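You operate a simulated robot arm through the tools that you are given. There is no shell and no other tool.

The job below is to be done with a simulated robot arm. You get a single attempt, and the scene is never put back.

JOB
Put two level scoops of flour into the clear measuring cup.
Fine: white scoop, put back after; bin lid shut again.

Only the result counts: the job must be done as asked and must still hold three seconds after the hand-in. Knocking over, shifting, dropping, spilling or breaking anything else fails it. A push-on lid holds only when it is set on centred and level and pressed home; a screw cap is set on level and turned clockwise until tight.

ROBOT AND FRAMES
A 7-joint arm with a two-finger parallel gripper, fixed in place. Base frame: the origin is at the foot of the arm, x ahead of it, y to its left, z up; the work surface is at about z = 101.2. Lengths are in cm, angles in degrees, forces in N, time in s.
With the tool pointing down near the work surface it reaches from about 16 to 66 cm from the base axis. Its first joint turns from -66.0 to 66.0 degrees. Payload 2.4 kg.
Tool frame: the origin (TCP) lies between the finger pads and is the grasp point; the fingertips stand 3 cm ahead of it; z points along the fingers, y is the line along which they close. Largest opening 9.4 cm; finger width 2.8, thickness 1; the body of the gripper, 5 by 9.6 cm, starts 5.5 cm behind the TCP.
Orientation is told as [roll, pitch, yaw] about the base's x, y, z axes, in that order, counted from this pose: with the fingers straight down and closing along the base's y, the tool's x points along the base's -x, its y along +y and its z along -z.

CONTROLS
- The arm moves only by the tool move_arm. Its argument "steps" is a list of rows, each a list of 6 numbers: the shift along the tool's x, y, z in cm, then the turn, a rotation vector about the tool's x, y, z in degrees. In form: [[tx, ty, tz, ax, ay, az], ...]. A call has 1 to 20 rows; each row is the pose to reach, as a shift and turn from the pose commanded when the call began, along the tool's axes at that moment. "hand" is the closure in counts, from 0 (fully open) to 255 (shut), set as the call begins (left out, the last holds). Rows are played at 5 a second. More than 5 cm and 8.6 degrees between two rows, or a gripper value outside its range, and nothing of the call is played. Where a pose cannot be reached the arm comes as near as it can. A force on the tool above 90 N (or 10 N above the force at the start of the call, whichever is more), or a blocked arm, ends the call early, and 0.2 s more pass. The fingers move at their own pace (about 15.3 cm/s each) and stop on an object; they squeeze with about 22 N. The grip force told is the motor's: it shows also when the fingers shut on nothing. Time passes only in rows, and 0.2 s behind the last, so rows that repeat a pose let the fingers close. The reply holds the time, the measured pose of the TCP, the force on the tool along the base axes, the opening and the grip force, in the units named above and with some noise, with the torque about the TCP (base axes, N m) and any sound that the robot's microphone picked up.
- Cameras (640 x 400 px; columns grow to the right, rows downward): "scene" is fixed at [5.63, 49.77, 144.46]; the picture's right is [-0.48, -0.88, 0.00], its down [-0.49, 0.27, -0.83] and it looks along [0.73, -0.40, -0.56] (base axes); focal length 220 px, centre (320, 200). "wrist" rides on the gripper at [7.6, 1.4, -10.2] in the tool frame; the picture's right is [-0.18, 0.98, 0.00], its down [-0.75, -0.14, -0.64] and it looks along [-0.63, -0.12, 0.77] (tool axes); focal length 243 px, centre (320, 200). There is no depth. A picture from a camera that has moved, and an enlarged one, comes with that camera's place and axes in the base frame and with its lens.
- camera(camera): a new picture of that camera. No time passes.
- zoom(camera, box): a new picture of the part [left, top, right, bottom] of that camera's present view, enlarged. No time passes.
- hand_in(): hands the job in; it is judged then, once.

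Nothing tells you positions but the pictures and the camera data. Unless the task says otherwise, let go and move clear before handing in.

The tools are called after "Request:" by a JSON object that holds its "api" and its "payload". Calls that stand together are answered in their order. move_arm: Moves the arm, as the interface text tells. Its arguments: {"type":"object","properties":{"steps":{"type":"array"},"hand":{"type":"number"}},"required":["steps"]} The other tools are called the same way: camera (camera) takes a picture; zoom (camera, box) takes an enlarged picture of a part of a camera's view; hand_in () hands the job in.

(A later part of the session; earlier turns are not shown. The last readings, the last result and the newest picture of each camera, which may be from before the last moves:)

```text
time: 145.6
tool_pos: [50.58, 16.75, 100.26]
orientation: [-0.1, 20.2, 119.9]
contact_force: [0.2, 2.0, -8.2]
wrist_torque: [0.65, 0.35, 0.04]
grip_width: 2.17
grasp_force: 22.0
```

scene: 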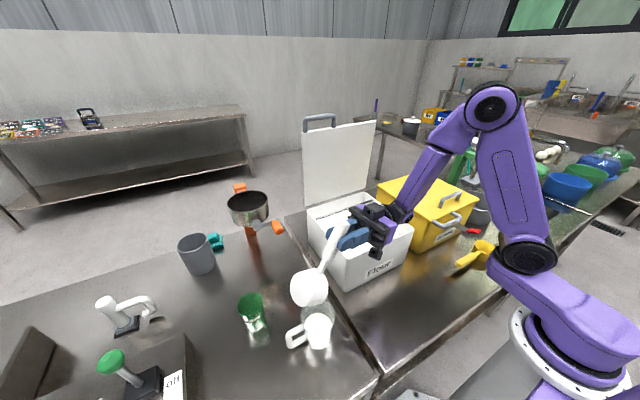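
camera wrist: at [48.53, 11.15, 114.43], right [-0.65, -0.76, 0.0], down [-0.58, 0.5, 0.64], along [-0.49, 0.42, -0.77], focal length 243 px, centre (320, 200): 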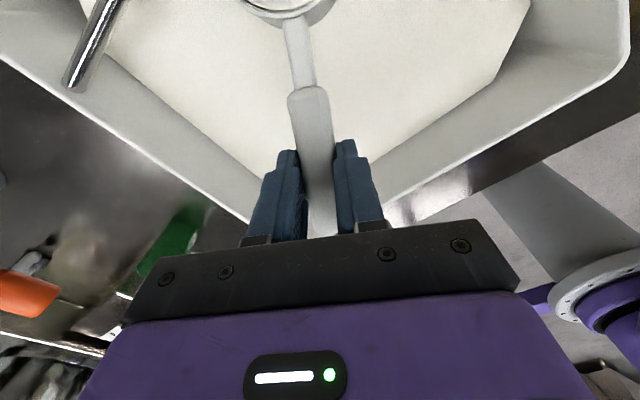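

Contact found. Easing to a light touch, then backing out and making the stroke at this height.

Request:
{"api": "move_arm", "payload": {"steps": [[-0.045, 0, 0.12, 0, 0, 0], [-0.3, 0.52, 0.02, 0, 0, 0], [-0.7, 1.26, -0.12, 0, 0, 0], [-1.35, 2.47, -0.36, 0, 0, 0], [-2.0, 3.68, -0.6, 0, 0, 0], [-2.6, 4.8, -0.82, 0, 0, 0], [-2.6, 4.8, -0.82, 0, 0, 0]]}}

Request:
{"api": "move_arm", "payload": {"steps": [[0.33, -0.61, 0.12, 0, 0, 0], [0.65, -1.21, 0.24, 0, 0, 0], [0.98, -1.82, 0.36, 0, 0, 0], [1.31, -2.43, 0.48, 0, 0, 0], [1.63, -3.04, 0.6, 0, 0, 0], [1.96, -3.64, 0.72, 0, 0, 0], [2.29, -4.25, 0.84, 0, 0, 0], [2.59, -4.8, 0.95, 0, 0, 0], [2.59, -4.8, 0.95, 0, 0, 0]]}}

Request:
{"api": "zoom", "payload": {"camera": "scene", "box": [335, 180, 385, 215]}}

Request:
{"api": "zoom", "payload": {"camera": "wrist", "box": [0, 0, 640, 2]}}

```text
time: 147.2
tool_pos: [45.14, 16.63, 100.15]
orientation: [-0.1, 20.2, 119.8]
contact_force: [0.2, -1.3, -1.6]
wrist_torque: [0.2, 0.14, 0.0]
grip_width: 2.13
grasp_force: 21.8
```

```text
time: 149.2
tool_pos: [50.56, 16.84, 100.16]
orientation: [-0.1, 20.2, 119.8]
contact_force: [0.5, -0.7, -2.2]
wrist_torque: [0.21, 0.11, 0.02]
grip_width: 2.17
grasp_force: 22.0
```

```text
11.43 times, centred on (360, 198) of scene
camera zoom: at [5.63, 49.77, 144.46], right [-0.48, -0.88, 0.0], down [-0.49, 0.27, -0.83], along [0.73, -0.4, -0.56], focal length 2510 px, centre (-137, 229)
```

zoom: 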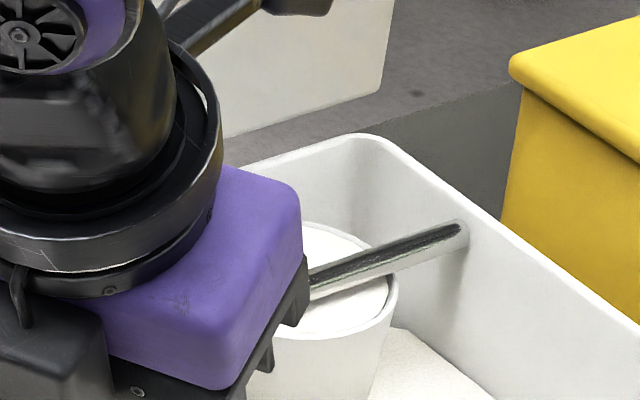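

```text
1.00 times, centred on (320, 1) of wrist (not enlarged: the box is as wide or as high as the picture)
camera zoom: at [51.18, 12.95, 112.49], right [-0.94, -0.34, -0.07], down [-0.34, 0.88, 0.34], along [-0.06, 0.34, -0.94], focal length 243 px, centre (320, 399)
```

zoom: 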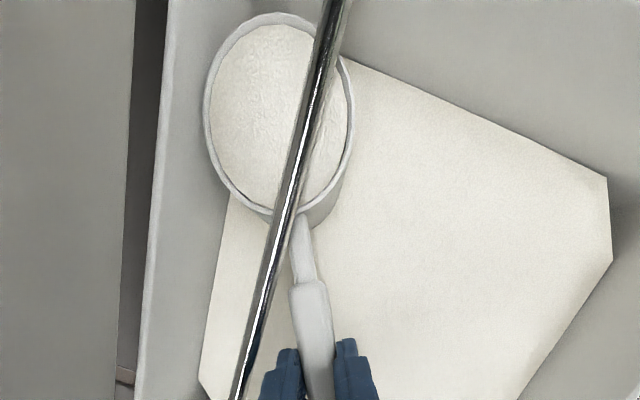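

The surface is flat across the rim now. I'll lower a touch, back out, rise, and trim the hand tilt by ~2° to keep the bowl level for the carry.

Request:
{"api": "move_arm", "payload": {"steps": [[-0.1, 0, 0.28, 0, 0, 0], [-0.4, 0.6, 0.16, 0, 0, 0], [-0.85, 1.4, 0, 0, 0.5, 0], [-1.5, 2.6, -0.24, 0, 1, 0], [-2.16, 3.82, -0.48, 0, 1.5, 0], [-2.67, 4.77, -0.66, 0, 1.8, 0], [-2.67, 4.77, -0.66, 0, 1.8, 0]]}}

Request:
{"api": "move_arm", "payload": {"steps": [[0.54, 0, -1.4, 0, 0, 0], [1.1, 0, -2.8, 0, 0, 0], [1.85, 0, -4.7, 0, 0, 0], [2.6, 0, -6.6, 0, 0, 0], [3.3, 0, -8.45, 0, 0, 0], [3.3, 0, -8.45, 0, 0, 0]]}}

Request:
{"api": "zoom", "payload": {"camera": "wrist", "box": [0, 0, 640, 2]}}

Request:
{"api": "zoom", "payload": {"camera": "scene", "box": [330, 160, 390, 205]}}

```text
time: 150.8
tool_pos: [45.11, 16.76, 99.72]
orientation: [0.0, 21.9, 119.9]
contact_force: [-0.3, 0.2, -1.9]
wrist_torque: [0.17, 0.12, 0.02]
grip_width: 2.1
grasp_force: 21.5
```

```text
time: 152.2
tool_pos: [45.12, 16.81, 108.94]
orientation: [-0.1, 22.1, 119.9]
contact_force: [0.6, 0.4, -3.2]
wrist_torque: [0.22, 0.14, -0.02]
grip_width: 2.15
grasp_force: 22.4
```

```text
1.00 times, centred on (320, 1) of wrist (not enlarged: the box is as wide or as high as the picture)
camera zoom: at [45.45, 13.34, 121.35], right [-0.94, -0.34, -0.07], down [-0.35, 0.88, 0.31], along [-0.04, 0.32, -0.95], focal length 243 px, centre (320, 399)
```

zoom: 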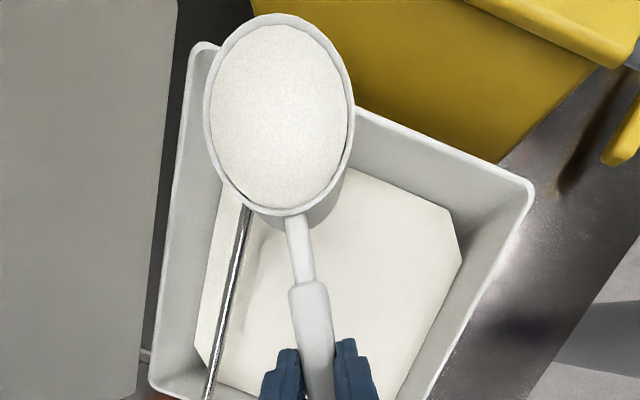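

```text
8.89 times, centred on (360, 182) of scene
camera zoom: at [5.63, 49.77, 144.46], right [-0.48, -0.88, 0.0], down [-0.49, 0.27, -0.83], along [0.73, -0.4, -0.56], focal length 1952 px, centre (-36, 356)
```

zoom: 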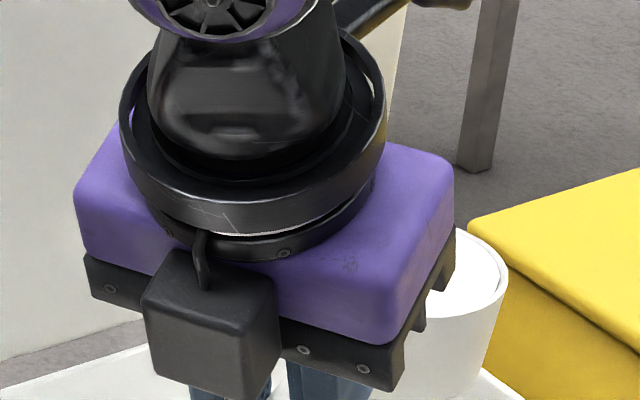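

Flush with the rim. Carrying it level to the cup again.

Request:
{"api": "move_arm", "payload": {"steps": [[-2.9, -0.1, -1.13, -0.6, 0, 1.5], [-5.8, -0.19, -2.26, -1.2, 0, 3.1], [-8.7, -0.29, -3.39, -1.9, 0, 4.6], [-11.6, -0.38, -4.5, -2.5, 0, 6.2], [-14.5, -0.48, -5.65, -3.1, 0, 7.7], [-17.4, -0.57, -6.8, -3.7, 0, 9.2], [-20.3, -0.67, -7.9, -4.4, 0, 10.8], [-23.2, -0.76, -9, -5, 0, 12.3], [-26.2, -0.86, -10.2, -5.6, 0, 13.9], [-29.1, -0.95, -11.3, -6.2, 0, 15.4], [-32, -1.05, -12.4, -6.9, 0, 17], [-34.87, -1.14, -13.55, -7.5, 0, 18.5], [-34.87, -1.14, -13.55, -7.5, 0, 18.5]]}}

Request:
{"api": "zoom", "payload": {"camera": "scene", "box": [250, 250, 370, 370]}}

Request:
{"api": "zoom", "payload": {"camera": "wrist", "box": [0, 0, 640, 2]}}

```text
time: 155.0
tool_pos: [27.23, 49.93, 108.23]
orientation: [-0.1, 22.0, 99.9]
contact_force: [-0.8, -0.2, -2.2]
wrist_torque: [0.23, 0.03, -0.01]
grip_width: 2.15
grasp_force: 21.9
```

```text
3.33 times, centred on (310, 310) of scene
camera zoom: at [5.63, 49.77, 144.46], right [-0.48, -0.88, 0.0], down [-0.49, 0.27, -0.83], along [0.73, -0.4, -0.56], focal length 732 px, centre (353, -167)
```

zoom: 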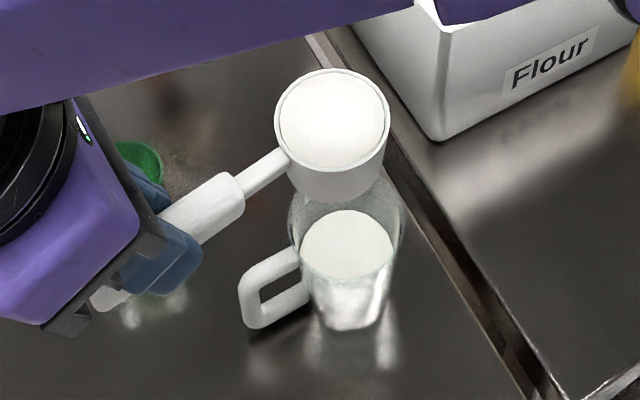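

```text
1.00 times, centred on (320, 1) of wrist (not enlarged: the box is as wide or as high as the picture)
camera zoom: at [26.35, 46.53, 120.7], right [-1.0, 0.0, -0.07], down [-0.02, 0.95, 0.31], along [0.07, 0.31, -0.95], focal length 243 px, centre (320, 399)
```

zoom: 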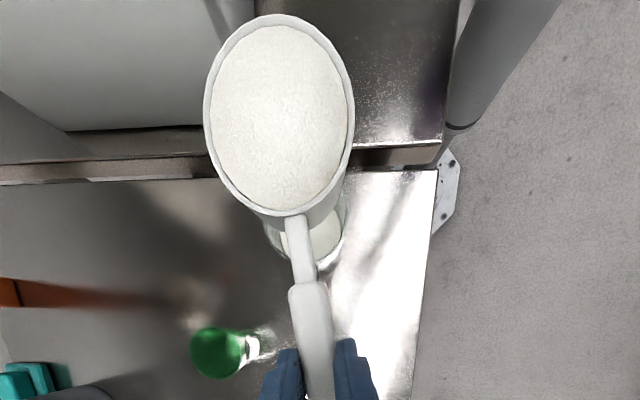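

A clean level scoop. Lowering over the cup, then pouring in one slow continuous tilt.

Request:
{"api": "move_arm", "payload": {"steps": [[-0.4, -0.05, 1.4, 0, 0, 0], [-0.8, -0.1, 2.8, 0, 0, 0], [-1.2, -0.15, 4.2, 0, 0, 0], [-1.6, -0.2, 5.61, 0, 0, 0], [-1.6, -0.2, 5.61, 0, 0, 0]]}}

Request:
{"api": "zoom", "payload": {"camera": "scene", "box": [250, 250, 370, 370]}}

```text
time: 156.2
tool_pos: [27.64, 49.26, 102.59]
orientation: [-0.2, 21.9, 99.8]
contact_force: [0.7, 1.0, -2.5]
wrist_torque: [0.27, 0.06, 0.0]
grip_width: 2.16
grasp_force: 21.9
```

```text
3.33 times, centred on (310, 310) of scene
camera zoom: at [5.63, 49.77, 144.46], right [-0.48, -0.88, 0.0], down [-0.49, 0.27, -0.83], along [0.73, -0.4, -0.56], focal length 732 px, centre (353, -167)
```

zoom: 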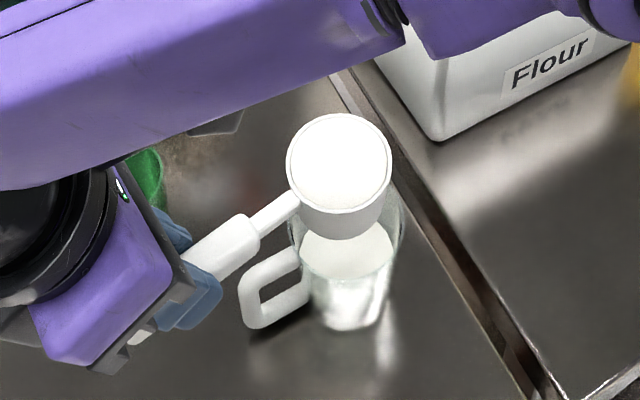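

Request:
{"api": "move_arm", "payload": {"steps": [[0.69, 0, -1.26, 0, -8, 0], [1.57, 0, -2.42, 0, -16, 0], [2.62, 0, -3.42, 0, -24, 0], [3.81, 0, -4.26, 0, -32, 0], [4.47, 0, -4.6, 0, -36, 0], [5.13, 0, -4.93, 0, -40, 0], [5.84, 0, -5.16, 0, -44, 0], [6.55, 0, -5.39, 0, -48, 0], [7.37, 0, -5.49, 0, -52, 0], [8.18, 0, -5.58, 0, -56, 0], [9.01, 0, -5.57, 0, -60, 0], [9.84, 0, -5.56, 0, -64, 0], [9.84, 0, -5.56, 0, -64, 0]]}}

Request:
{"api": "zoom", "payload": {"camera": "scene", "box": [250, 250, 370, 370]}}

```text
time: 159.0
tool_pos: [28.87, 42.39, 111.34]
orientation: [-0.1, -42.0, 100.0]
contact_force: [0.2, -0.3, -1.6]
wrist_torque: [0.0, -0.01, -0.02]
grip_width: 2.16
grasp_force: 22.6
```

```text
3.33 times, centred on (310, 310) of scene
camera zoom: at [5.63, 49.77, 144.46], right [-0.48, -0.88, 0.0], down [-0.49, 0.27, -0.83], along [0.73, -0.4, -0.56], focal length 732 px, centre (353, -167)
```

zoom: 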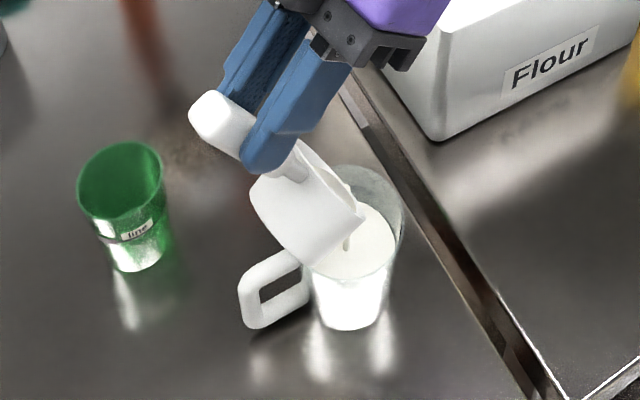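

Request:
{"api": "move_arm", "payload": {"steps": [[0.5, 0, -0.7, 0, -4, 0], [0.99, 0, -1.41, 0, -8, 0], [1.58, 0, -2.07, 0, -12, 0], [2.16, 0, -2.73, 0, -16, 0], [2.83, 0, -3.32, 0, -20, 0], [3.5, 0, -3.9, 0, -24, 0], [4.25, 0, -4.47, 0, -28, 0], [5.0, 0, -5.04, 0, -32, 0], [5.73, 0, -5.47, 0, -36, 0], [6.45, 0, -5.9, 0, -40, 0], [7.22, 0, -6.23, 0, -44, 0], [7.99, 0, -6.56, 0, -48, 0], [7.99, 0, -6.56, 0, -48, 0], [7.99, 0, -6.56, 0, -48, 0], [7.99, 0, -6.56, 0, -48, 0], [7.99, 0, -6.56, 0, -48, 0], [7.99, 0, -6.56, 0, -48, 0]]}}

Request:
{"api": "zoom", "payload": {"camera": "scene", "box": [250, 250, 370, 370]}}

```text
time: 162.6
tool_pos: [30.76, 32.15, 110.96]
orientation: [-108.7, -89.9, -151.2]
contact_force: [-0.5, 0.5, -1.8]
wrist_torque: [-0.12, -0.02, 0.01]
grip_width: 2.15
grasp_force: 21.9
```

```text
3.33 times, centred on (310, 310) of scene
camera zoom: at [5.63, 49.77, 144.46], right [-0.48, -0.88, 0.0], down [-0.49, 0.27, -0.83], along [0.73, -0.4, -0.56], focal length 732 px, centre (353, -167)
```

zoom: 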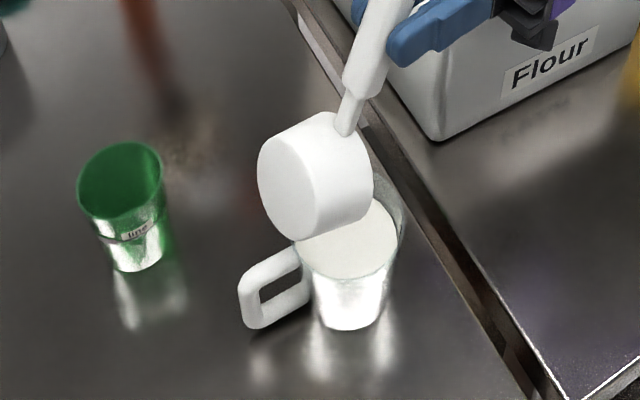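

Stream has ended. I'll lift a little and tip past 120° again to drop any residue into the cup.

Request:
{"api": "move_arm", "payload": {"steps": [[-1.46, 0, -0.71, 0, -4, 0], [-2.54, 0, -1.73, 0, -10, 0], [-2.54, 0, -1.73, 0, -10, 0], [-2.54, 0, -1.73, 0, -10, 0], [-2.54, 0, -1.73, 0, -10, 0], [-2.54, 0, -1.73, 0, -10, 0], [-2.54, 0, -1.73, 0, -10, 0], [-2.54, 0, -1.73, 0, -10, 0], [-2.54, 0, -1.73, 0, -10, 0], [-2.54, 0, -1.73, 0, -10, 0], [-2.54, 0, -1.73, 0, -10, 0], [-2.54, 0, -1.73, 0, -10, 0]]}}

Request:
{"api": "zoom", "payload": {"camera": "scene", "box": [250, 250, 370, 370]}}

```text
time: 165.2
tool_pos: [30.96, 30.5, 113.43]
orientation: [-179.5, -80.0, -80.4]
contact_force: [-0.4, 0.7, -2.3]
wrist_torque: [-0.19, -0.06, -0.05]
grip_width: 2.16
grasp_force: 22.5
```

```text
3.33 times, centred on (310, 310) of scene
camera zoom: at [5.63, 49.77, 144.46], right [-0.48, -0.88, 0.0], down [-0.49, 0.27, -0.83], along [0.73, -0.4, -0.56], focal length 732 px, centre (353, -167)
```

zoom: 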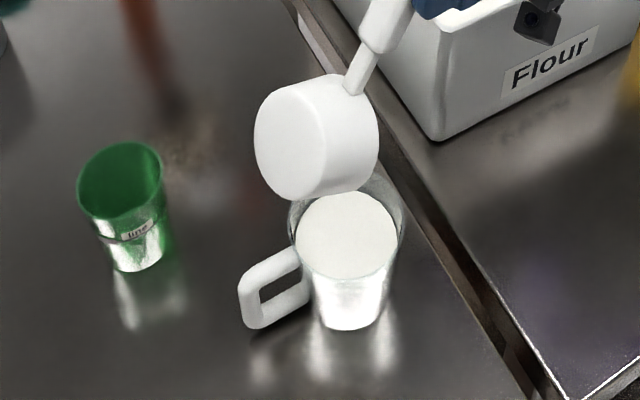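

Request:
{"api": "move_arm", "payload": {"steps": [[-0.92, 0, 1.2, 0, 6, 0], [-1.73, 0, 2.43, 0, 12, 0], [-2.43, 0, 4.08, 0, 20, 0], [-2.93, 0, 5.76, 0, 28, 0], [-2.71, 0, 7.32, 0, 36, 0], [-2.27, 0, 8.85, 0, 44, 0], [-1.63, 0, 10.3, 0, 52, 0], [-0.79, 0, 11.63, 0, 60, 0], [0.24, 0, 12.85, 0, 68, 0], [1.41, 0, 13.91, 0, 76, 0], [2.72, 0, 14.8, 0, 84, 0], [4.14, 0, 15.5, 0, 92, 0], [5.65, 0, 15.98, 0, 100, 0], [5.65, 0, 15.98, 0, 100, 0]]}}

Request:
{"api": "zoom", "payload": {"camera": "wrist", "box": [0, 0, 640, 2]}}

Request:
{"api": "camera", "payload": {"camera": "scene"}}

Request:
{"api": "zoom", "payload": {"camera": "scene", "box": [290, 295, 350, 355]}}

```text
time: 168.2
tool_pos: [28.19, 47.02, 110.66]
orientation: [0.0, 0.1, 99.9]
contact_force: [-0.3, 0.1, -1.3]
wrist_torque: [0.16, 0.0, -0.02]
grip_width: 2.16
grasp_force: 22.2
```

```text
1.00 times, centred on (320, 1) of wrist (not enlarged: the box is as wide or as high as the picture)
camera zoom: at [28.0, 39.24, 121.06], right [-1.0, 0.01, 0.0], down [0.01, 0.77, 0.64], along [0.01, 0.64, -0.77], focal length 243 px, centre (320, 399)
```

zoom: 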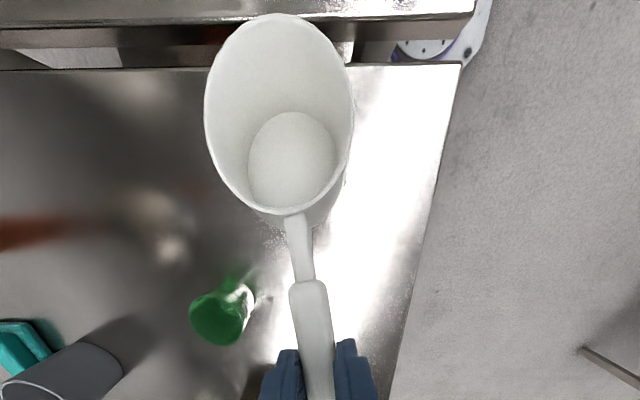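

```text
taken
```

scene: 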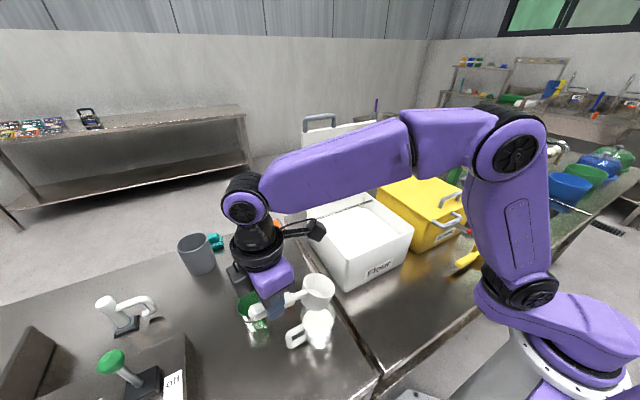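

```text
6.67 times, centred on (320, 325) of scene
camera zoom: at [5.63, 49.77, 144.46], right [-0.48, -0.88, 0.0], down [-0.49, 0.27, -0.83], along [0.73, -0.4, -0.56], focal length 1464 px, centre (320, -633)
```

zoom: 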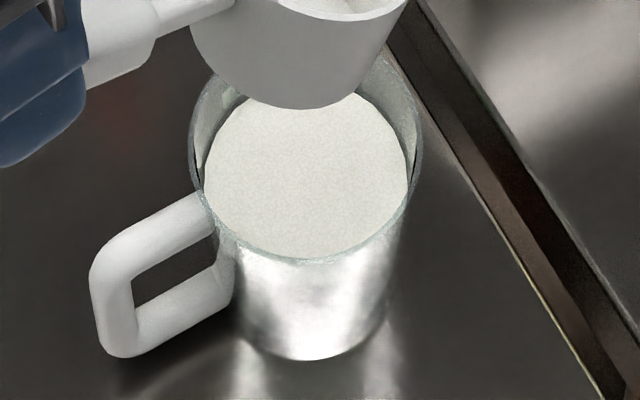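

Scoop is clean and both scoops are in the cup with nothing spilled. Now I'll return the scoop to its original spot: first above it at yaw 90.

Request:
{"api": "move_arm", "payload": {"steps": [[3.4, 1, 0, 0, 0, 1.2], [6.9, 2, 0, 0, 0, 2.5], [10.3, 2.9, 0, 0, 0, 3.7], [13.8, 3.9, 0.5, 0, 0, 5], [17.2, 4.9, 1, 0, 0, 6.2], [20.7, 5.9, 1.5, 0, 0, 7.4], [24.1, 6.9, 2, 0, 0, 8.7], [27.56, 7.86, 2.6, 0, 0, 9.9], [27.56, 7.86, 2.6, 0, 0, 9.9]]}}

Request:
{"api": "zoom", "payload": {"camera": "wrist", "box": [0, 0, 640, 2]}}

Request:
{"api": "camera", "payload": {"camera": "scene"}}

```text
time: 170.2
tool_pos: [24.97, 18.38, 108.07]
orientation: [-0.2, -0.1, 90.2]
contact_force: [0.5, 0.2, -2.0]
wrist_torque: [0.17, -0.05, -0.02]
grip_width: 2.16
grasp_force: 22.2
```

```text
1.00 times, centred on (320, 1) of wrist (not enlarged: the box is as wide or as high as the picture)
camera zoom: at [23.58, 10.74, 118.46], right [-0.98, 0.18, 0.0], down [0.14, 0.75, 0.64], along [0.12, 0.63, -0.77], focal length 243 px, centre (320, 399)
```

zoom: 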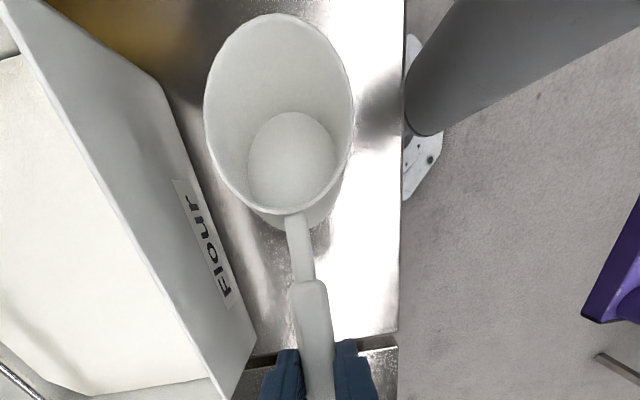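

```text
taken
```

scene: 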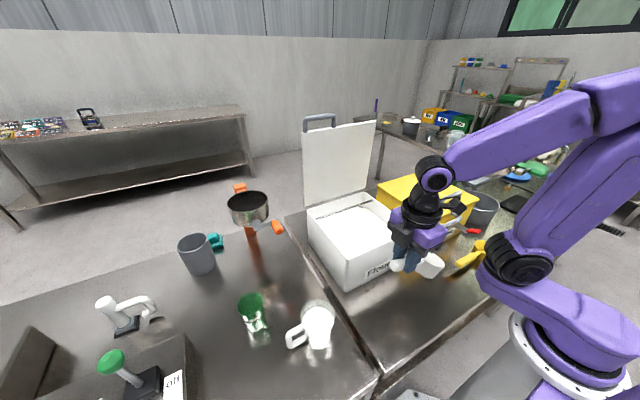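

Request:
{"api": "move_arm", "payload": {"steps": [[0.3, -0.05, 1.7, 0, 5.5, 0], [0.6, -0.1, 3.4, 0, 11, 0], [0.9, -0.17, 5.1, 0, 16.5, 0], [1.16, -0.23, 6.8, 0, 22, 0], [1.16, -0.23, 6.8, 0, 22, 0]]}}

Request:
{"api": "zoom", "payload": {"camera": "scene", "box": [360, 210, 460, 300]}}

Request:
{"api": "zoom", "payload": {"camera": "wrist", "box": [0, 0, 640, 2]}}

```text
time: 171.4
tool_pos: [25.45, 17.1, 101.29]
orientation: [-0.2, 22.0, 90.0]
contact_force: [-0.1, -0.4, -1.5]
wrist_torque: [0.19, -0.02, 0.01]
grip_width: 2.16
grasp_force: 21.8
```

```text
4.44 times, centred on (410, 255) of scene
camera zoom: at [5.63, 49.77, 144.46], right [-0.48, -0.88, 0.0], down [-0.49, 0.27, -0.83], along [0.73, -0.4, -0.56], focal length 976 px, centre (-80, -44)
```

zoom: 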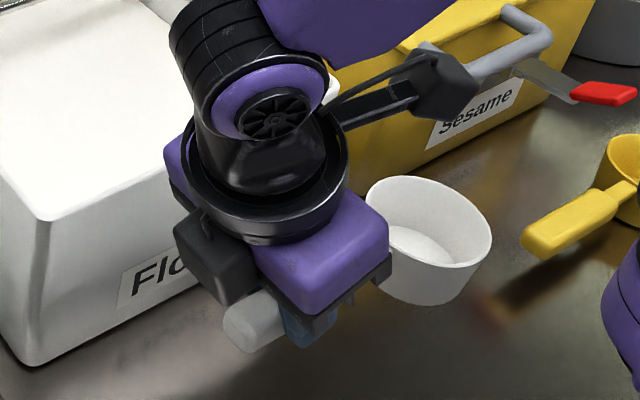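

```text
1.00 times, centred on (320, 1) of wrist (not enlarged: the box is as wide or as high as the picture)
camera zoom: at [23.91, 13.96, 113.75], right [-0.98, 0.17, -0.07], down [0.14, 0.94, 0.31], along [0.12, 0.3, -0.95], focal length 243 px, centre (320, 399)
```

zoom: 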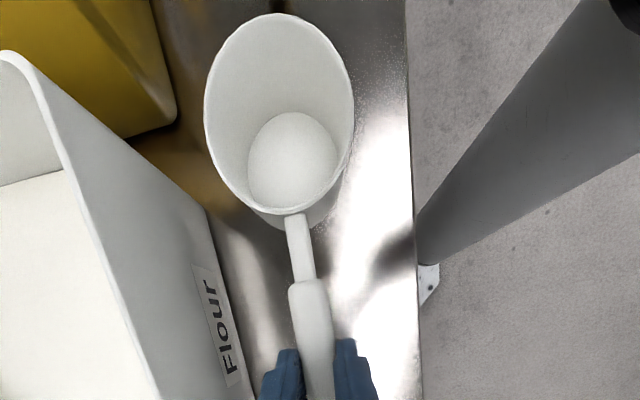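

Lowering toward the table, stopping just above for a check.

Request:
{"api": "move_arm", "payload": {"steps": [[-1.1, 0, 2.73, 0, 0, 0], [-2.2, 0, 5.45, 0, 0, 0], [-3.1, 0, 7.68, 0, 0, 0], [-3.75, 0, 9.28, 0, 0, 0], [-3.75, 0, 9.28, 0, 0, 0]]}}

Request:
{"api": "zoom", "payload": {"camera": "scene", "box": [360, 240, 460, 330]}}

```text
time: 172.6
tool_pos: [25.36, 17.37, 91.15]
orientation: [0.0, 21.9, 89.9]
contact_force: [0.2, -0.3, -1.2]
wrist_torque: [0.17, -0.03, -0.01]
grip_width: 2.16
grasp_force: 22.3
```

```text
4.44 times, centred on (410, 285) of scene
camera zoom: at [5.63, 49.77, 144.46], right [-0.48, -0.88, 0.0], down [-0.49, 0.27, -0.83], along [0.73, -0.4, -0.56], focal length 976 px, centre (-80, -178)
```

zoom: 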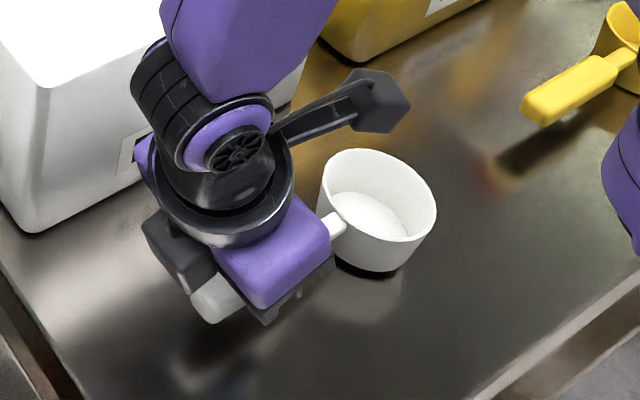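

The bowl hovers about 1 cm above the table and looks close to level. Creeping down until it touches.

Request:
{"api": "move_arm", "payload": {"steps": [[-0.15, 0, 0.37, 0, 0, 0], [-0.28, 0, 0.7, 0, 0, 0], [-0.28, 0, 0.7, 0, 0, 0]]}}

Request:
{"api": "move_arm", "payload": {"steps": [[-0.075, 0, 0.185, 0, 0, 0], [-0.075, 0, 0.185, 0, 0, 0]]}}

Request:
{"api": "zoom", "payload": {"camera": "scene", "box": [390, 260, 440, 310]}}

```text
time: 173.4
tool_pos: [25.33, 17.33, 90.45]
orientation: [-0.1, 21.9, 90.0]
contact_force: [1.8, 3.3, 9.0]
wrist_torque: [-0.61, -0.05, 0.13]
grip_width: 2.17
grasp_force: 21.6
```

```text
time: 174.0
tool_pos: [25.35, 17.4, 90.25]
orientation: [-0.2, 21.9, 90.0]
contact_force: [-0.3, 3.5, 8.5]
wrist_torque: [-0.53, 0.02, 0.02]
grip_width: 2.16
grasp_force: 22.1
```

```text
8.00 times, centred on (415, 285) of scene
camera zoom: at [5.62, 49.77, 144.46], right [-0.48, -0.88, 0.0], down [-0.49, 0.27, -0.83], along [0.73, -0.4, -0.56], focal length 1757 px, centre (-440, -480)
```

zoom: 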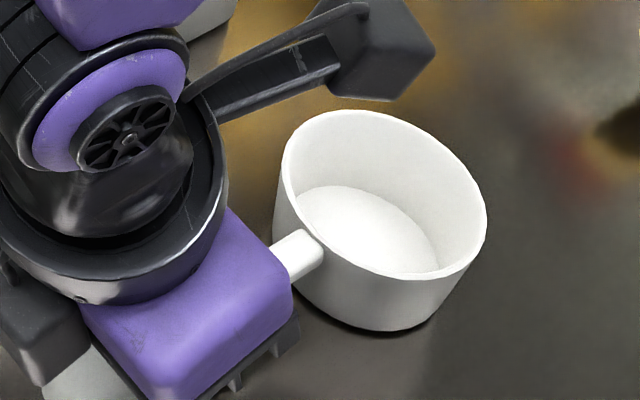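

The nose edge has touched first; lowering the last couple of millimetres should seat the bowl flat.

Request:
{"api": "move_arm", "payload": {"steps": [[-0.075, 0, 0.185, 0, 0, 0], [-0.075, 0, 0.185, 0, 0, 0]]}}

Request:
{"api": "zoom", "payload": {"camera": "scene", "box": [390, 260, 440, 310]}}

```text
time: 174.6
tool_pos: [25.38, 17.33, 90.11]
orientation: [-0.1, 21.9, 90.0]
contact_force: [1.1, 3.6, 8.0]
wrist_torque: [-0.51, 0.0, -0.01]
grip_width: 2.21
grasp_force: 21.4
```

```text
8.00 times, centred on (415, 285) of scene
camera zoom: at [5.62, 49.77, 144.46], right [-0.48, -0.88, 0.0], down [-0.49, 0.27, -0.83], along [0.73, -0.4, -0.56], focal length 1757 px, centre (-440, -480)
```

zoom: 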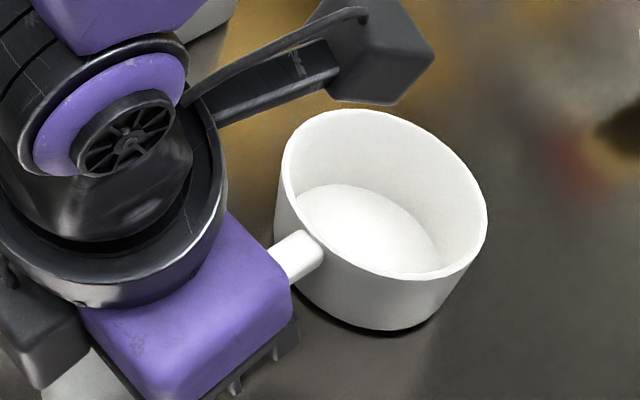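

Request:
{"api": "move_arm", "payload": {"steps": [[-0.075, 0, 0.185, 0, 0, 0], [-0.075, 0, 0.185, 0, 0, 0]]}}

Request:
{"api": "move_arm", "payload": {"steps": [[-0.075, 0, 0.185, 0, 0, 0], [-0.075, 0, 0.185, 0, 0, 0]]}}

Request:
{"api": "zoom", "payload": {"camera": "scene", "box": [390, 260, 440, 310]}}

```text
time: 175.2
tool_pos: [25.51, 17.15, 90.09]
orientation: [-0.1, 22.0, 90.1]
contact_force: [-0.8, 2.6, 7.2]
wrist_torque: [-0.47, 0.05, -0.12]
grip_width: 2.17
grasp_force: 21.8
```

```text
time: 175.8
tool_pos: [25.5, 17.36, 89.56]
orientation: [-0.1, 22.0, 90.0]
contact_force: [-0.7, 2.6, 7.2]
wrist_torque: [-0.54, -0.01, 0.01]
grip_width: 2.14
grasp_force: 21.8
```

```text
8.00 times, centred on (415, 285) of scene
camera zoom: at [5.62, 49.77, 144.46], right [-0.48, -0.88, 0.0], down [-0.49, 0.27, -0.83], along [0.73, -0.4, -0.56], focal length 1757 px, centre (-440, -480)
```

zoom: 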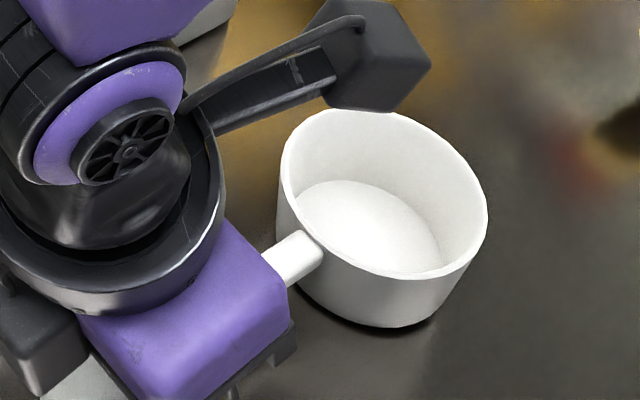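

Request:
{"api": "move_arm", "payload": {"steps": [[-0.06, 0, 0.15, 0, 0, 0], [-0.06, 0, 0.15, 0, 0, 0]]}}

Request:
{"api": "move_arm", "payload": {"steps": [[-0.06, 0, 0.15, 0, 0, 0], [-0.06, 0, 0.15, 0, 0, 0]]}}

Request:
{"api": "move_arm", "payload": {"steps": [[-0.06, 0, 0.15, 0, 0, 0], [-0.06, 0, 0.15, 0, 0, 0]]}}

Request:
{"api": "zoom", "payload": {"camera": "scene", "box": [380, 255, 440, 315]}}

Request:
{"api": "camera", "payload": {"camera": "wrist"}}

```text
time: 176.4
tool_pos: [25.43, 17.16, 89.4]
orientation: [-0.1, 21.9, 90.0]
contact_force: [-0.3, 3.7, 8.2]
wrist_torque: [-0.64, 0.05, -0.02]
grip_width: 2.15
grasp_force: 22.4
```

```text
time: 177.0
tool_pos: [25.34, 17.28, 89.34]
orientation: [-0.1, 22.1, 90.0]
contact_force: [-0.5, 3.1, 7.9]
wrist_torque: [-0.54, 0.03, -0.05]
grip_width: 2.15
grasp_force: 22.1
```

```text
time: 177.6
tool_pos: [25.43, 17.3, 89.14]
orientation: [-0.1, 21.9, 89.9]
contact_force: [-0.8, 3.1, 7.3]
wrist_torque: [-0.48, 0.01, -0.06]
grip_width: 2.15
grasp_force: 22.4
```

```text
6.67 times, centred on (410, 285) of scene
camera zoom: at [5.62, 49.77, 144.46], right [-0.48, -0.88, 0.0], down [-0.49, 0.27, -0.83], along [0.73, -0.4, -0.56], focal length 1464 px, centre (-280, -367)
```

zoom: 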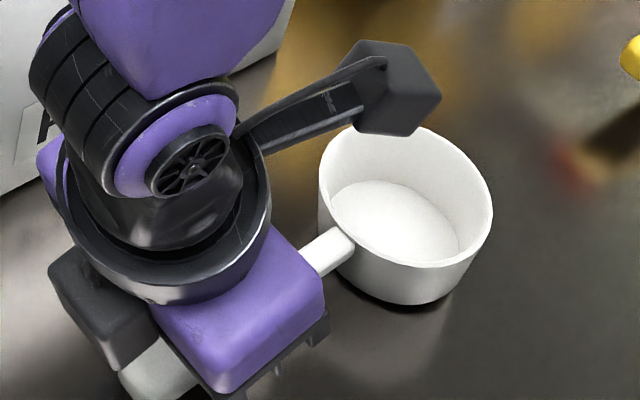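

```text
taken
camera wrist: at [23.97, 14.02, 101.67], right [-0.98, 0.17, -0.07], down [0.14, 0.94, 0.31], along [0.12, 0.3, -0.95], focal length 243 px, centre (320, 200)
```

wrist: 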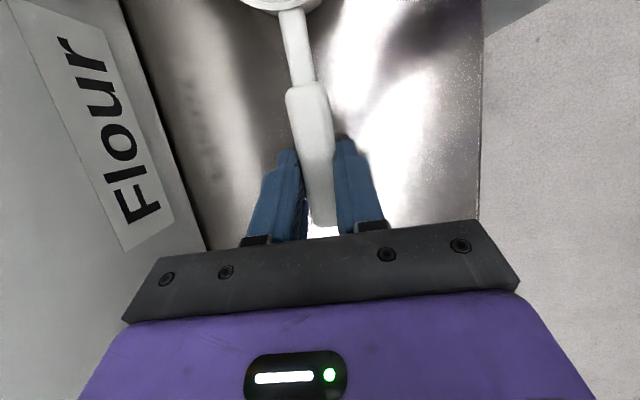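

Request:
{"api": "zoom", "payload": {"camera": "scene", "box": [400, 265, 435, 305]}}

Request:
{"api": "zoom", "payload": {"camera": "wrist", "box": [0, 0, 640, 2]}}

Request:
{"api": "zoom", "payload": {"camera": "scene", "box": [375, 280, 410, 315]}}

```text
10.00 times, centred on (418, 285) of scene
camera zoom: at [5.62, 49.77, 144.46], right [-0.48, -0.88, 0.0], down [-0.49, 0.27, -0.83], along [0.73, -0.4, -0.56], focal length 2196 px, centre (-655, -650)
```

zoom: 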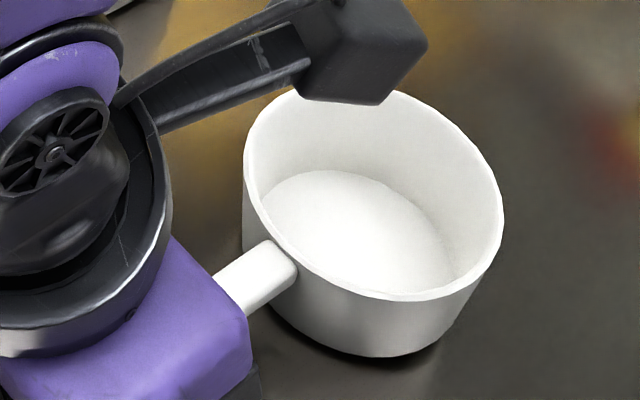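

```text
1.00 times, centred on (320, 1) of wrist (not enlarged: the box is as wide or as high as the picture)
camera zoom: at [23.97, 14.02, 101.67], right [-0.98, 0.17, -0.07], down [0.14, 0.94, 0.31], along [0.12, 0.3, -0.95], focal length 243 px, centre (320, 399)
```

zoom: 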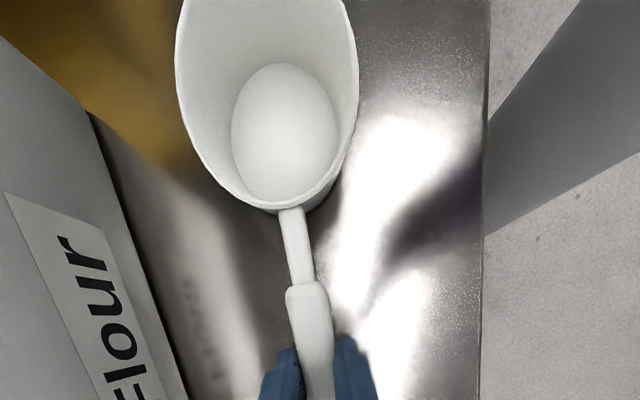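

```text
11.43 times, centred on (392, 298) of scene
camera zoom: at [5.62, 49.77, 144.46], right [-0.48, -0.88, 0.0], down [-0.49, 0.27, -0.83], along [0.73, -0.4, -0.56], focal length 2510 px, centre (-509, -914)
```

zoom: 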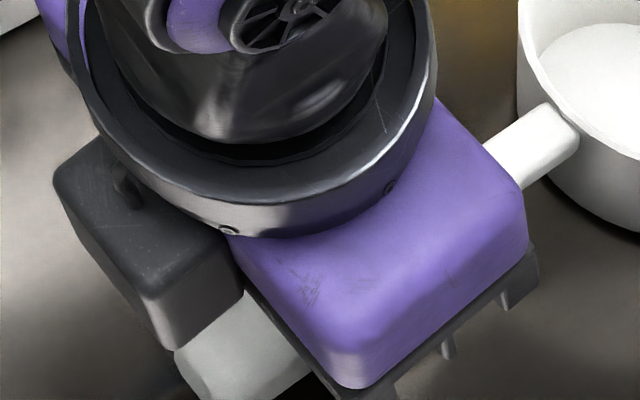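

Working the projection through, the rim does appear exactly as a level bowl should, so the scoop is sitting flat on the table at its original place. I'll open the gripper and retreat upward.

Request:
{"api": "move_arm", "payload": {"hand": 120, "steps": [[0, 0, 0, 0, 0, 0], [0, 0, 0, 0, 0, 0], [0, 0, 0, 0, 0, 0]]}}

Request:
{"api": "zoom", "payload": {"camera": "scene", "box": [380, 255, 440, 315]}}

Request:
{"api": "camera", "payload": {"camera": "wrist"}}

```text
time: 178.4
tool_pos: [25.44, 17.22, 89.15]
orientation: [-0.1, 22.0, 89.9]
contact_force: [0.1, -0.6, -1.3]
wrist_torque: [-0.01, 0.02, 0.02]
grip_width: 4.97
grasp_force: 0.0
```

```text
6.67 times, centred on (410, 285) of scene
camera zoom: at [5.63, 49.77, 144.46], right [-0.48, -0.88, 0.0], down [-0.49, 0.27, -0.83], along [0.73, -0.4, -0.56], focal length 1464 px, centre (-280, -367)
```

zoom: 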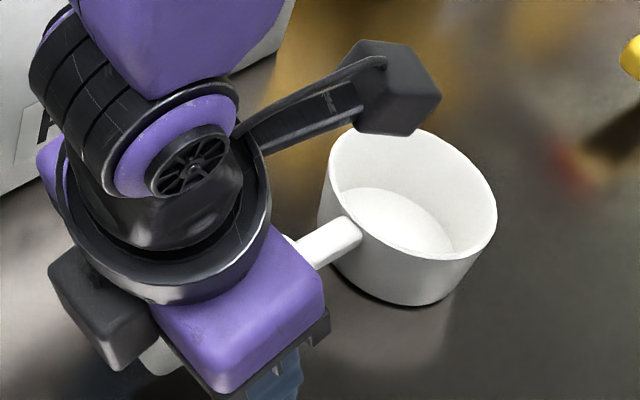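

```text
taken
camera wrist: at [23.97, 14.02, 101.68], right [-0.98, 0.17, -0.07], down [0.14, 0.94, 0.31], along [0.12, 0.3, -0.95], focal length 243 px, centre (320, 200)
```

wrist: 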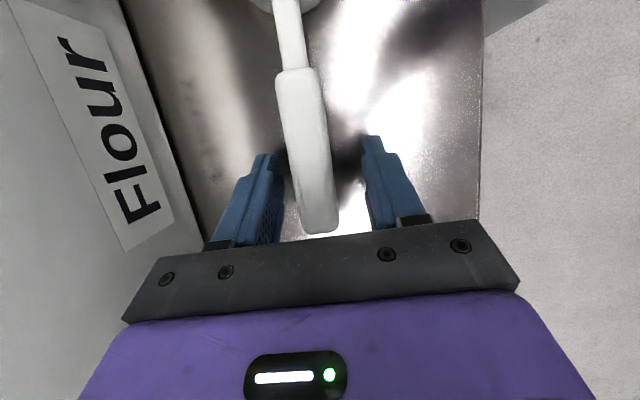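

The scoop rests flat within about 0.7 cm of where it started. Retreating straight up.

Request:
{"api": "move_arm", "payload": {"steps": [[0.37, 0, -0.93, 0, 0, 0], [0.94, 0, -2.32, 0, 0, 0], [1.87, 0, -4.64, 0, 0, 0], [3, 0, -7.4, 0, 0, 0], [4.5, 0, -11.1, 0, 0, 0], [6, 0, -14.8, 0, 0, 0], [6, 0, -14.8, 0, -5, 0], [6, 0, -14.8, 0, -11, 0], [6, 0, -14.8, 0, -17, 0], [6, 0, -14.8, 0, -22, 0], [6, 0, -14.8, 0, -22, 0]]}}

Request:
{"api": "camera", "payload": {"camera": "scene"}}

Request:
{"api": "zoom", "payload": {"camera": "scene", "box": [370, 250, 450, 320]}}

Request:
{"api": "camera", "payload": {"camera": "wrist"}}

```text
time: 180.8
tool_pos: [25.39, 17.18, 105.2]
orientation: [-0.1, -0.1, 90.1]
contact_force: [0.0, -0.2, 0.1]
wrist_torque: [0.0, -0.01, 0.01]
grip_width: 4.98
grasp_force: 0.1
```

```text
taken
```

scene: 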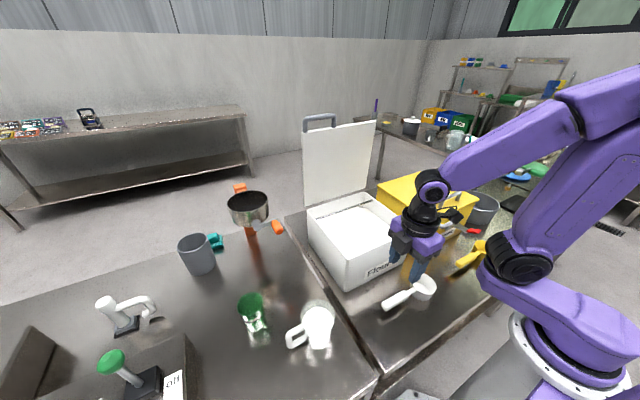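

```text
5.71 times, centred on (410, 285) of scene
camera zoom: at [5.63, 49.76, 144.46], right [-0.48, -0.88, 0.0], down [-0.49, 0.27, -0.83], along [0.73, -0.4, -0.56], focal length 1255 px, centre (-194, -286)
```

zoom: 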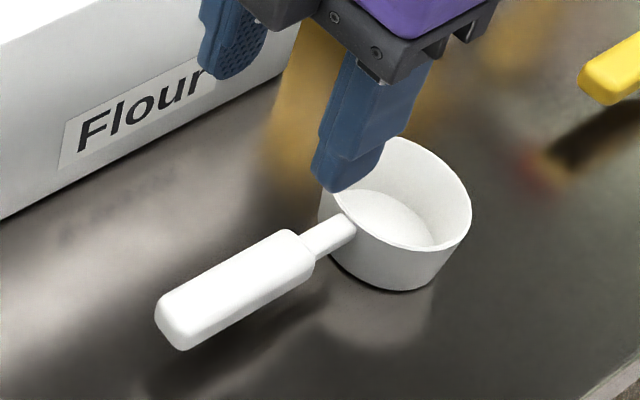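

```text
taken
camera wrist: at [23.93, 9.52, 115.56], right [-0.98, 0.18, 0.0], down [0.14, 0.75, 0.64], along [0.12, 0.63, -0.77], focal length 243 px, centre (320, 200)
```

wrist: 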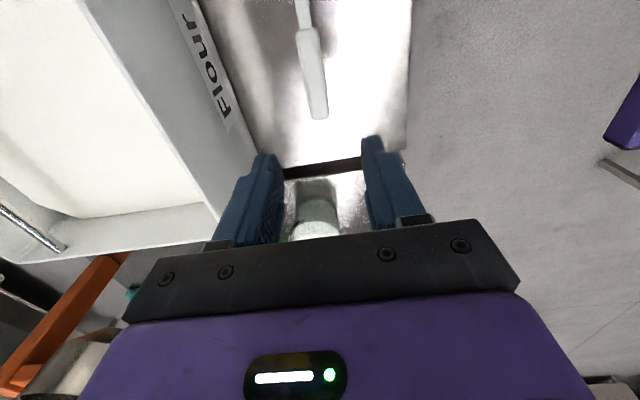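

The scoop is back as it was. Now the lid: I'll locate its front rod (on the free edge) to grip it and swing the lid closed under control.

Request:
{"api": "zoom", "payload": {"camera": "scene", "box": [290, 100, 390, 180]}}

Request:
{"api": "zoom", "payload": {"camera": "scene", "box": [290, 160, 390, 240]}}

```text
5.00 times, centred on (340, 140) of scene
camera zoom: at [5.63, 49.76, 144.46], right [-0.48, -0.88, 0.0], down [-0.49, 0.27, -0.83], along [0.73, -0.4, -0.56], focal length 1098 px, centre (220, 500)
```

zoom: 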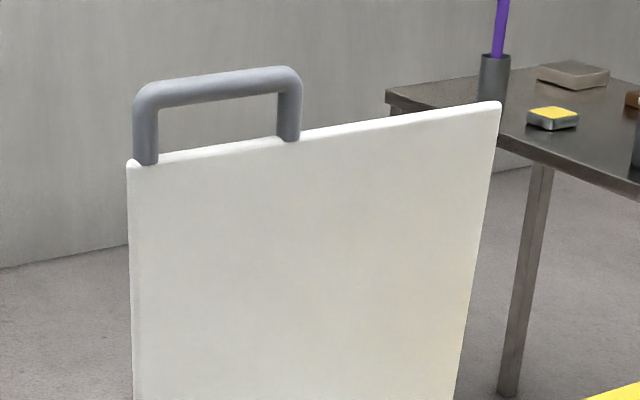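

```text
5.00 times, centred on (340, 200) of scene
camera zoom: at [5.63, 49.76, 144.46], right [-0.48, -0.88, 0.0], down [-0.49, 0.27, -0.83], along [0.73, -0.4, -0.56], focal length 1098 px, centre (220, 200)
```

zoom: 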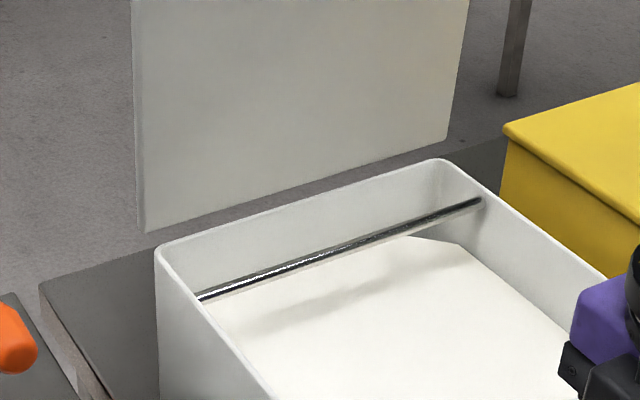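

Rod is at about (58.6, 20.7, 130), running y 16–25. I'll raise the hand and approach it pointing forward-down at 45°, keeping the wrist well away from the straight pose that caused trouble before.

Request:
{"api": "move_arm", "payload": {"hand": 90, "steps": [[0, 0, -4, 0, 0, 0], [0, -1.5, -8, 0, 0, 0], [-0.5, -4, -12, 0, 0, 0], [-1, -6.5, -15, 0, 0, 0], [-1.5, -9, -17.5, 0, 0, 0], [-1.8, -10.6, -18.8, 0, 0, 0], [-1.8, -10.6, -18.8, 0, 0, 0]]}}

Request:
{"api": "move_arm", "payload": {"steps": [[-0.2, -2.3, -1.5, 6, 0, 0], [-0.45, -4.6, -3, 12, 0, 0], [-0.7, -7, -4.5, 18, 0, 0], [-0.9, -9.2, -6, 24, 0, 0], [-1.1, -11.5, -7.3, 30, 0, 0], [-1.3, -13.8, -8.5, 36, 0, 0], [-1.5, -15, -9.5, 41, 0, 0], [-1.7, -16, -10.3, 45, 0, 0], [-1.7, -16, -10.3, 45, 0, 0]]}}

Request:
{"api": "camera", "payload": {"camera": "scene"}}

Request:
{"api": "camera", "payload": {"camera": "wrist"}}

```text
time: 182.4
tool_pos: [36.1, 18.93, 124.26]
orientation: [0.0, 0.0, 90.0]
contact_force: [0.0, -0.2, -0.8]
wrist_torque: [0.01, -0.01, 0.02]
grip_width: 6.08
grasp_force: 0.0
```

```text
time: 184.4
tool_pos: [52.0, 20.73, 134.31]
orientation: [-45.2, 0.0, 90.0]
contact_force: [1.1, -0.3, 0.4]
wrist_torque: [0.02, -0.01, -0.01]
grip_width: 6.08
grasp_force: 0.1
```

```text
taken
```

scene: 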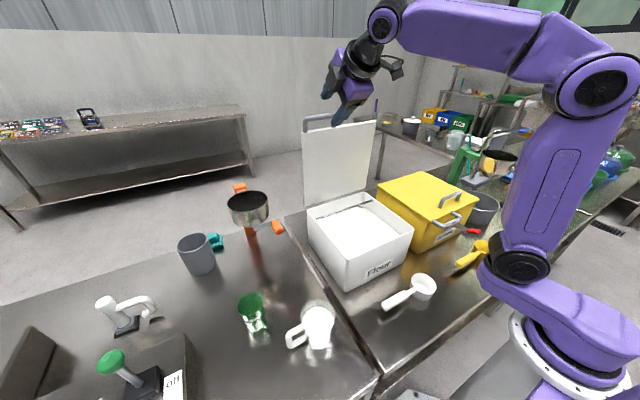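

```text
taken
camera wrist: at [43.76, 13.07, 140.7], right [-0.69, 0.18, -0.7], down [-0.36, 0.75, 0.55], along [0.63, 0.63, -0.46], focal length 243 px, centre (320, 200)
```

wrist: 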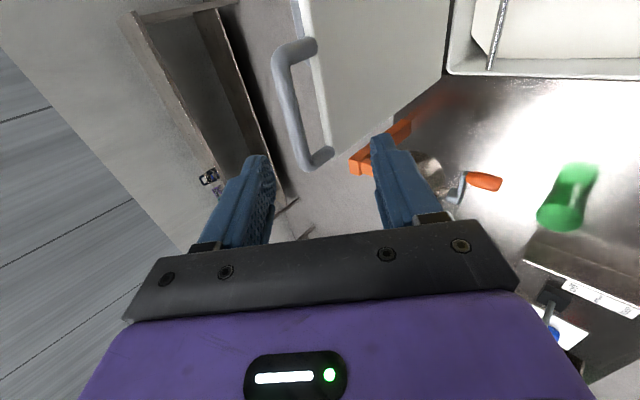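

No limits hit. Triangulating both views, the rod is at about (59.5, 129.8). I'll centre on it and advance partway, then check.

Request:
{"api": "move_arm", "payload": {"steps": [[0, -1.1, 1, 0, 0, 0], [0, -2.1, 2.5, 0, 0, 0], [0, -2.1, 4.2, 0, 0, 0], [0, -2.1, 4.2, 0, 0, 0]]}}

Request:
{"api": "camera", "payload": {"camera": "wrist"}}

Request:
{"api": "zoom", "payload": {"camera": "scene", "box": [280, 60, 400, 160]}}

```text
time: 185.4
tool_pos: [56.39, 20.53, 132.95]
orientation: [-45.1, -0.1, 90.0]
contact_force: [0.7, -0.5, -0.1]
wrist_torque: [-0.05, -0.06, 0.01]
grip_width: 6.09
grasp_force: 0.1
```

```text
taken
camera wrist: at [48.16, 13.04, 139.2], right [-0.69, 0.18, -0.7], down [-0.36, 0.75, 0.55], along [0.63, 0.63, -0.46], focal length 243 px, centre (320, 200)
```

wrist: 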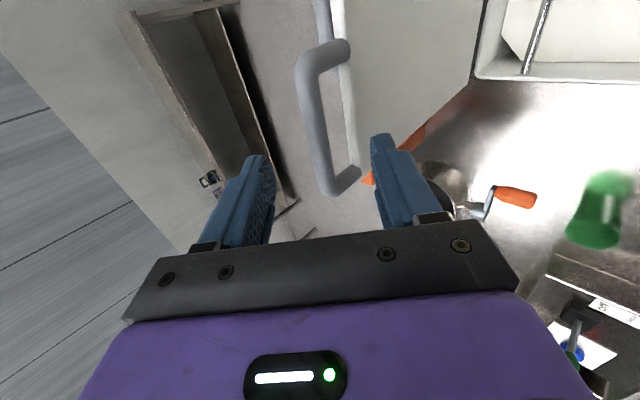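

```text
4.00 times, centred on (340, 110) of scene
camera zoom: at [5.63, 49.77, 144.46], right [-0.48, -0.88, 0.0], down [-0.49, 0.27, -0.83], along [0.73, -0.4, -0.56], focal length 879 px, centre (240, 560)
```

zoom: 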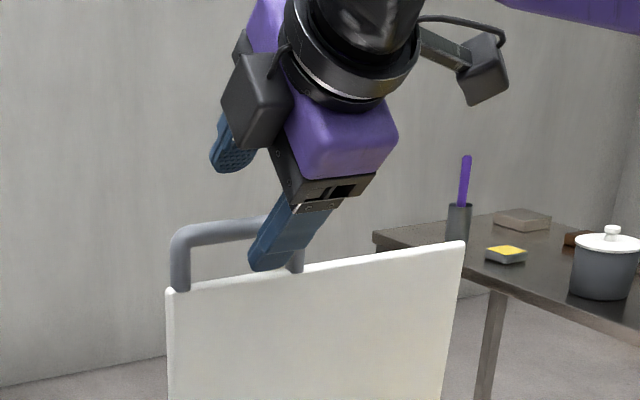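

Centred. Advancing the remaining ~3.3 cm slowly.

Request:
{"api": "move_arm", "payload": {"steps": [[0, 0, 0.9, 0, 0, 0], [0, 0, 1.8, 0, 0, 0], [0, 0, 2.7, 0, 0, 0], [0, 0, 3.3, 0, 0, 0], [0, 0, 3.3, 0, 0, 0]]}}

Request:
{"api": "camera", "payload": {"camera": "wrist"}}

Request:
{"api": "zoom", "payload": {"camera": "scene", "box": [280, 60, 400, 160]}}

```text
time: 186.6
tool_pos: [58.88, 20.69, 130.54]
orientation: [-45.1, -0.1, 89.9]
contact_force: [0.2, 0.5, 0.6]
wrist_torque: [0.02, 0.01, -0.04]
grip_width: 6.08
grasp_force: 0.1
```

```text
taken
camera wrist: at [50.57, 13.05, 136.87], right [-0.69, 0.18, -0.7], down [-0.35, 0.75, 0.55], along [0.63, 0.63, -0.46], focal length 243 px, centre (320, 200)
```

wrist: 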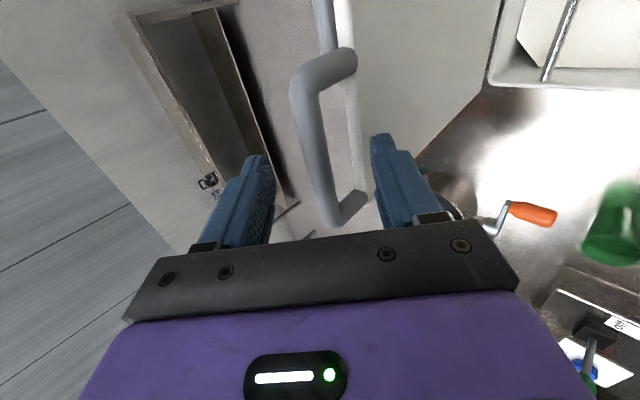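

```text
4.00 times, centred on (340, 110) of scene
camera zoom: at [5.63, 49.77, 144.46], right [-0.48, -0.88, 0.0], down [-0.49, 0.27, -0.83], along [0.73, -0.4, -0.56], focal length 879 px, centre (240, 560)
```

zoom: 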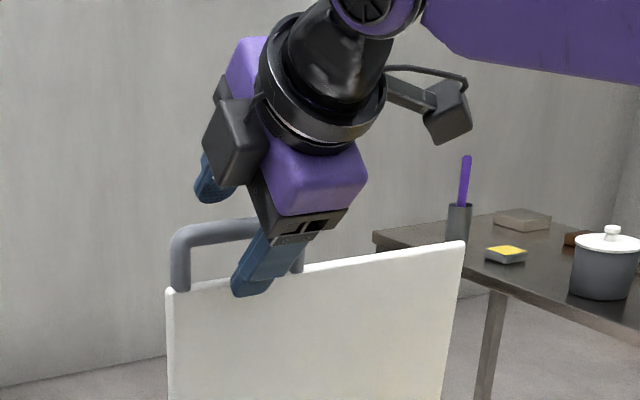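

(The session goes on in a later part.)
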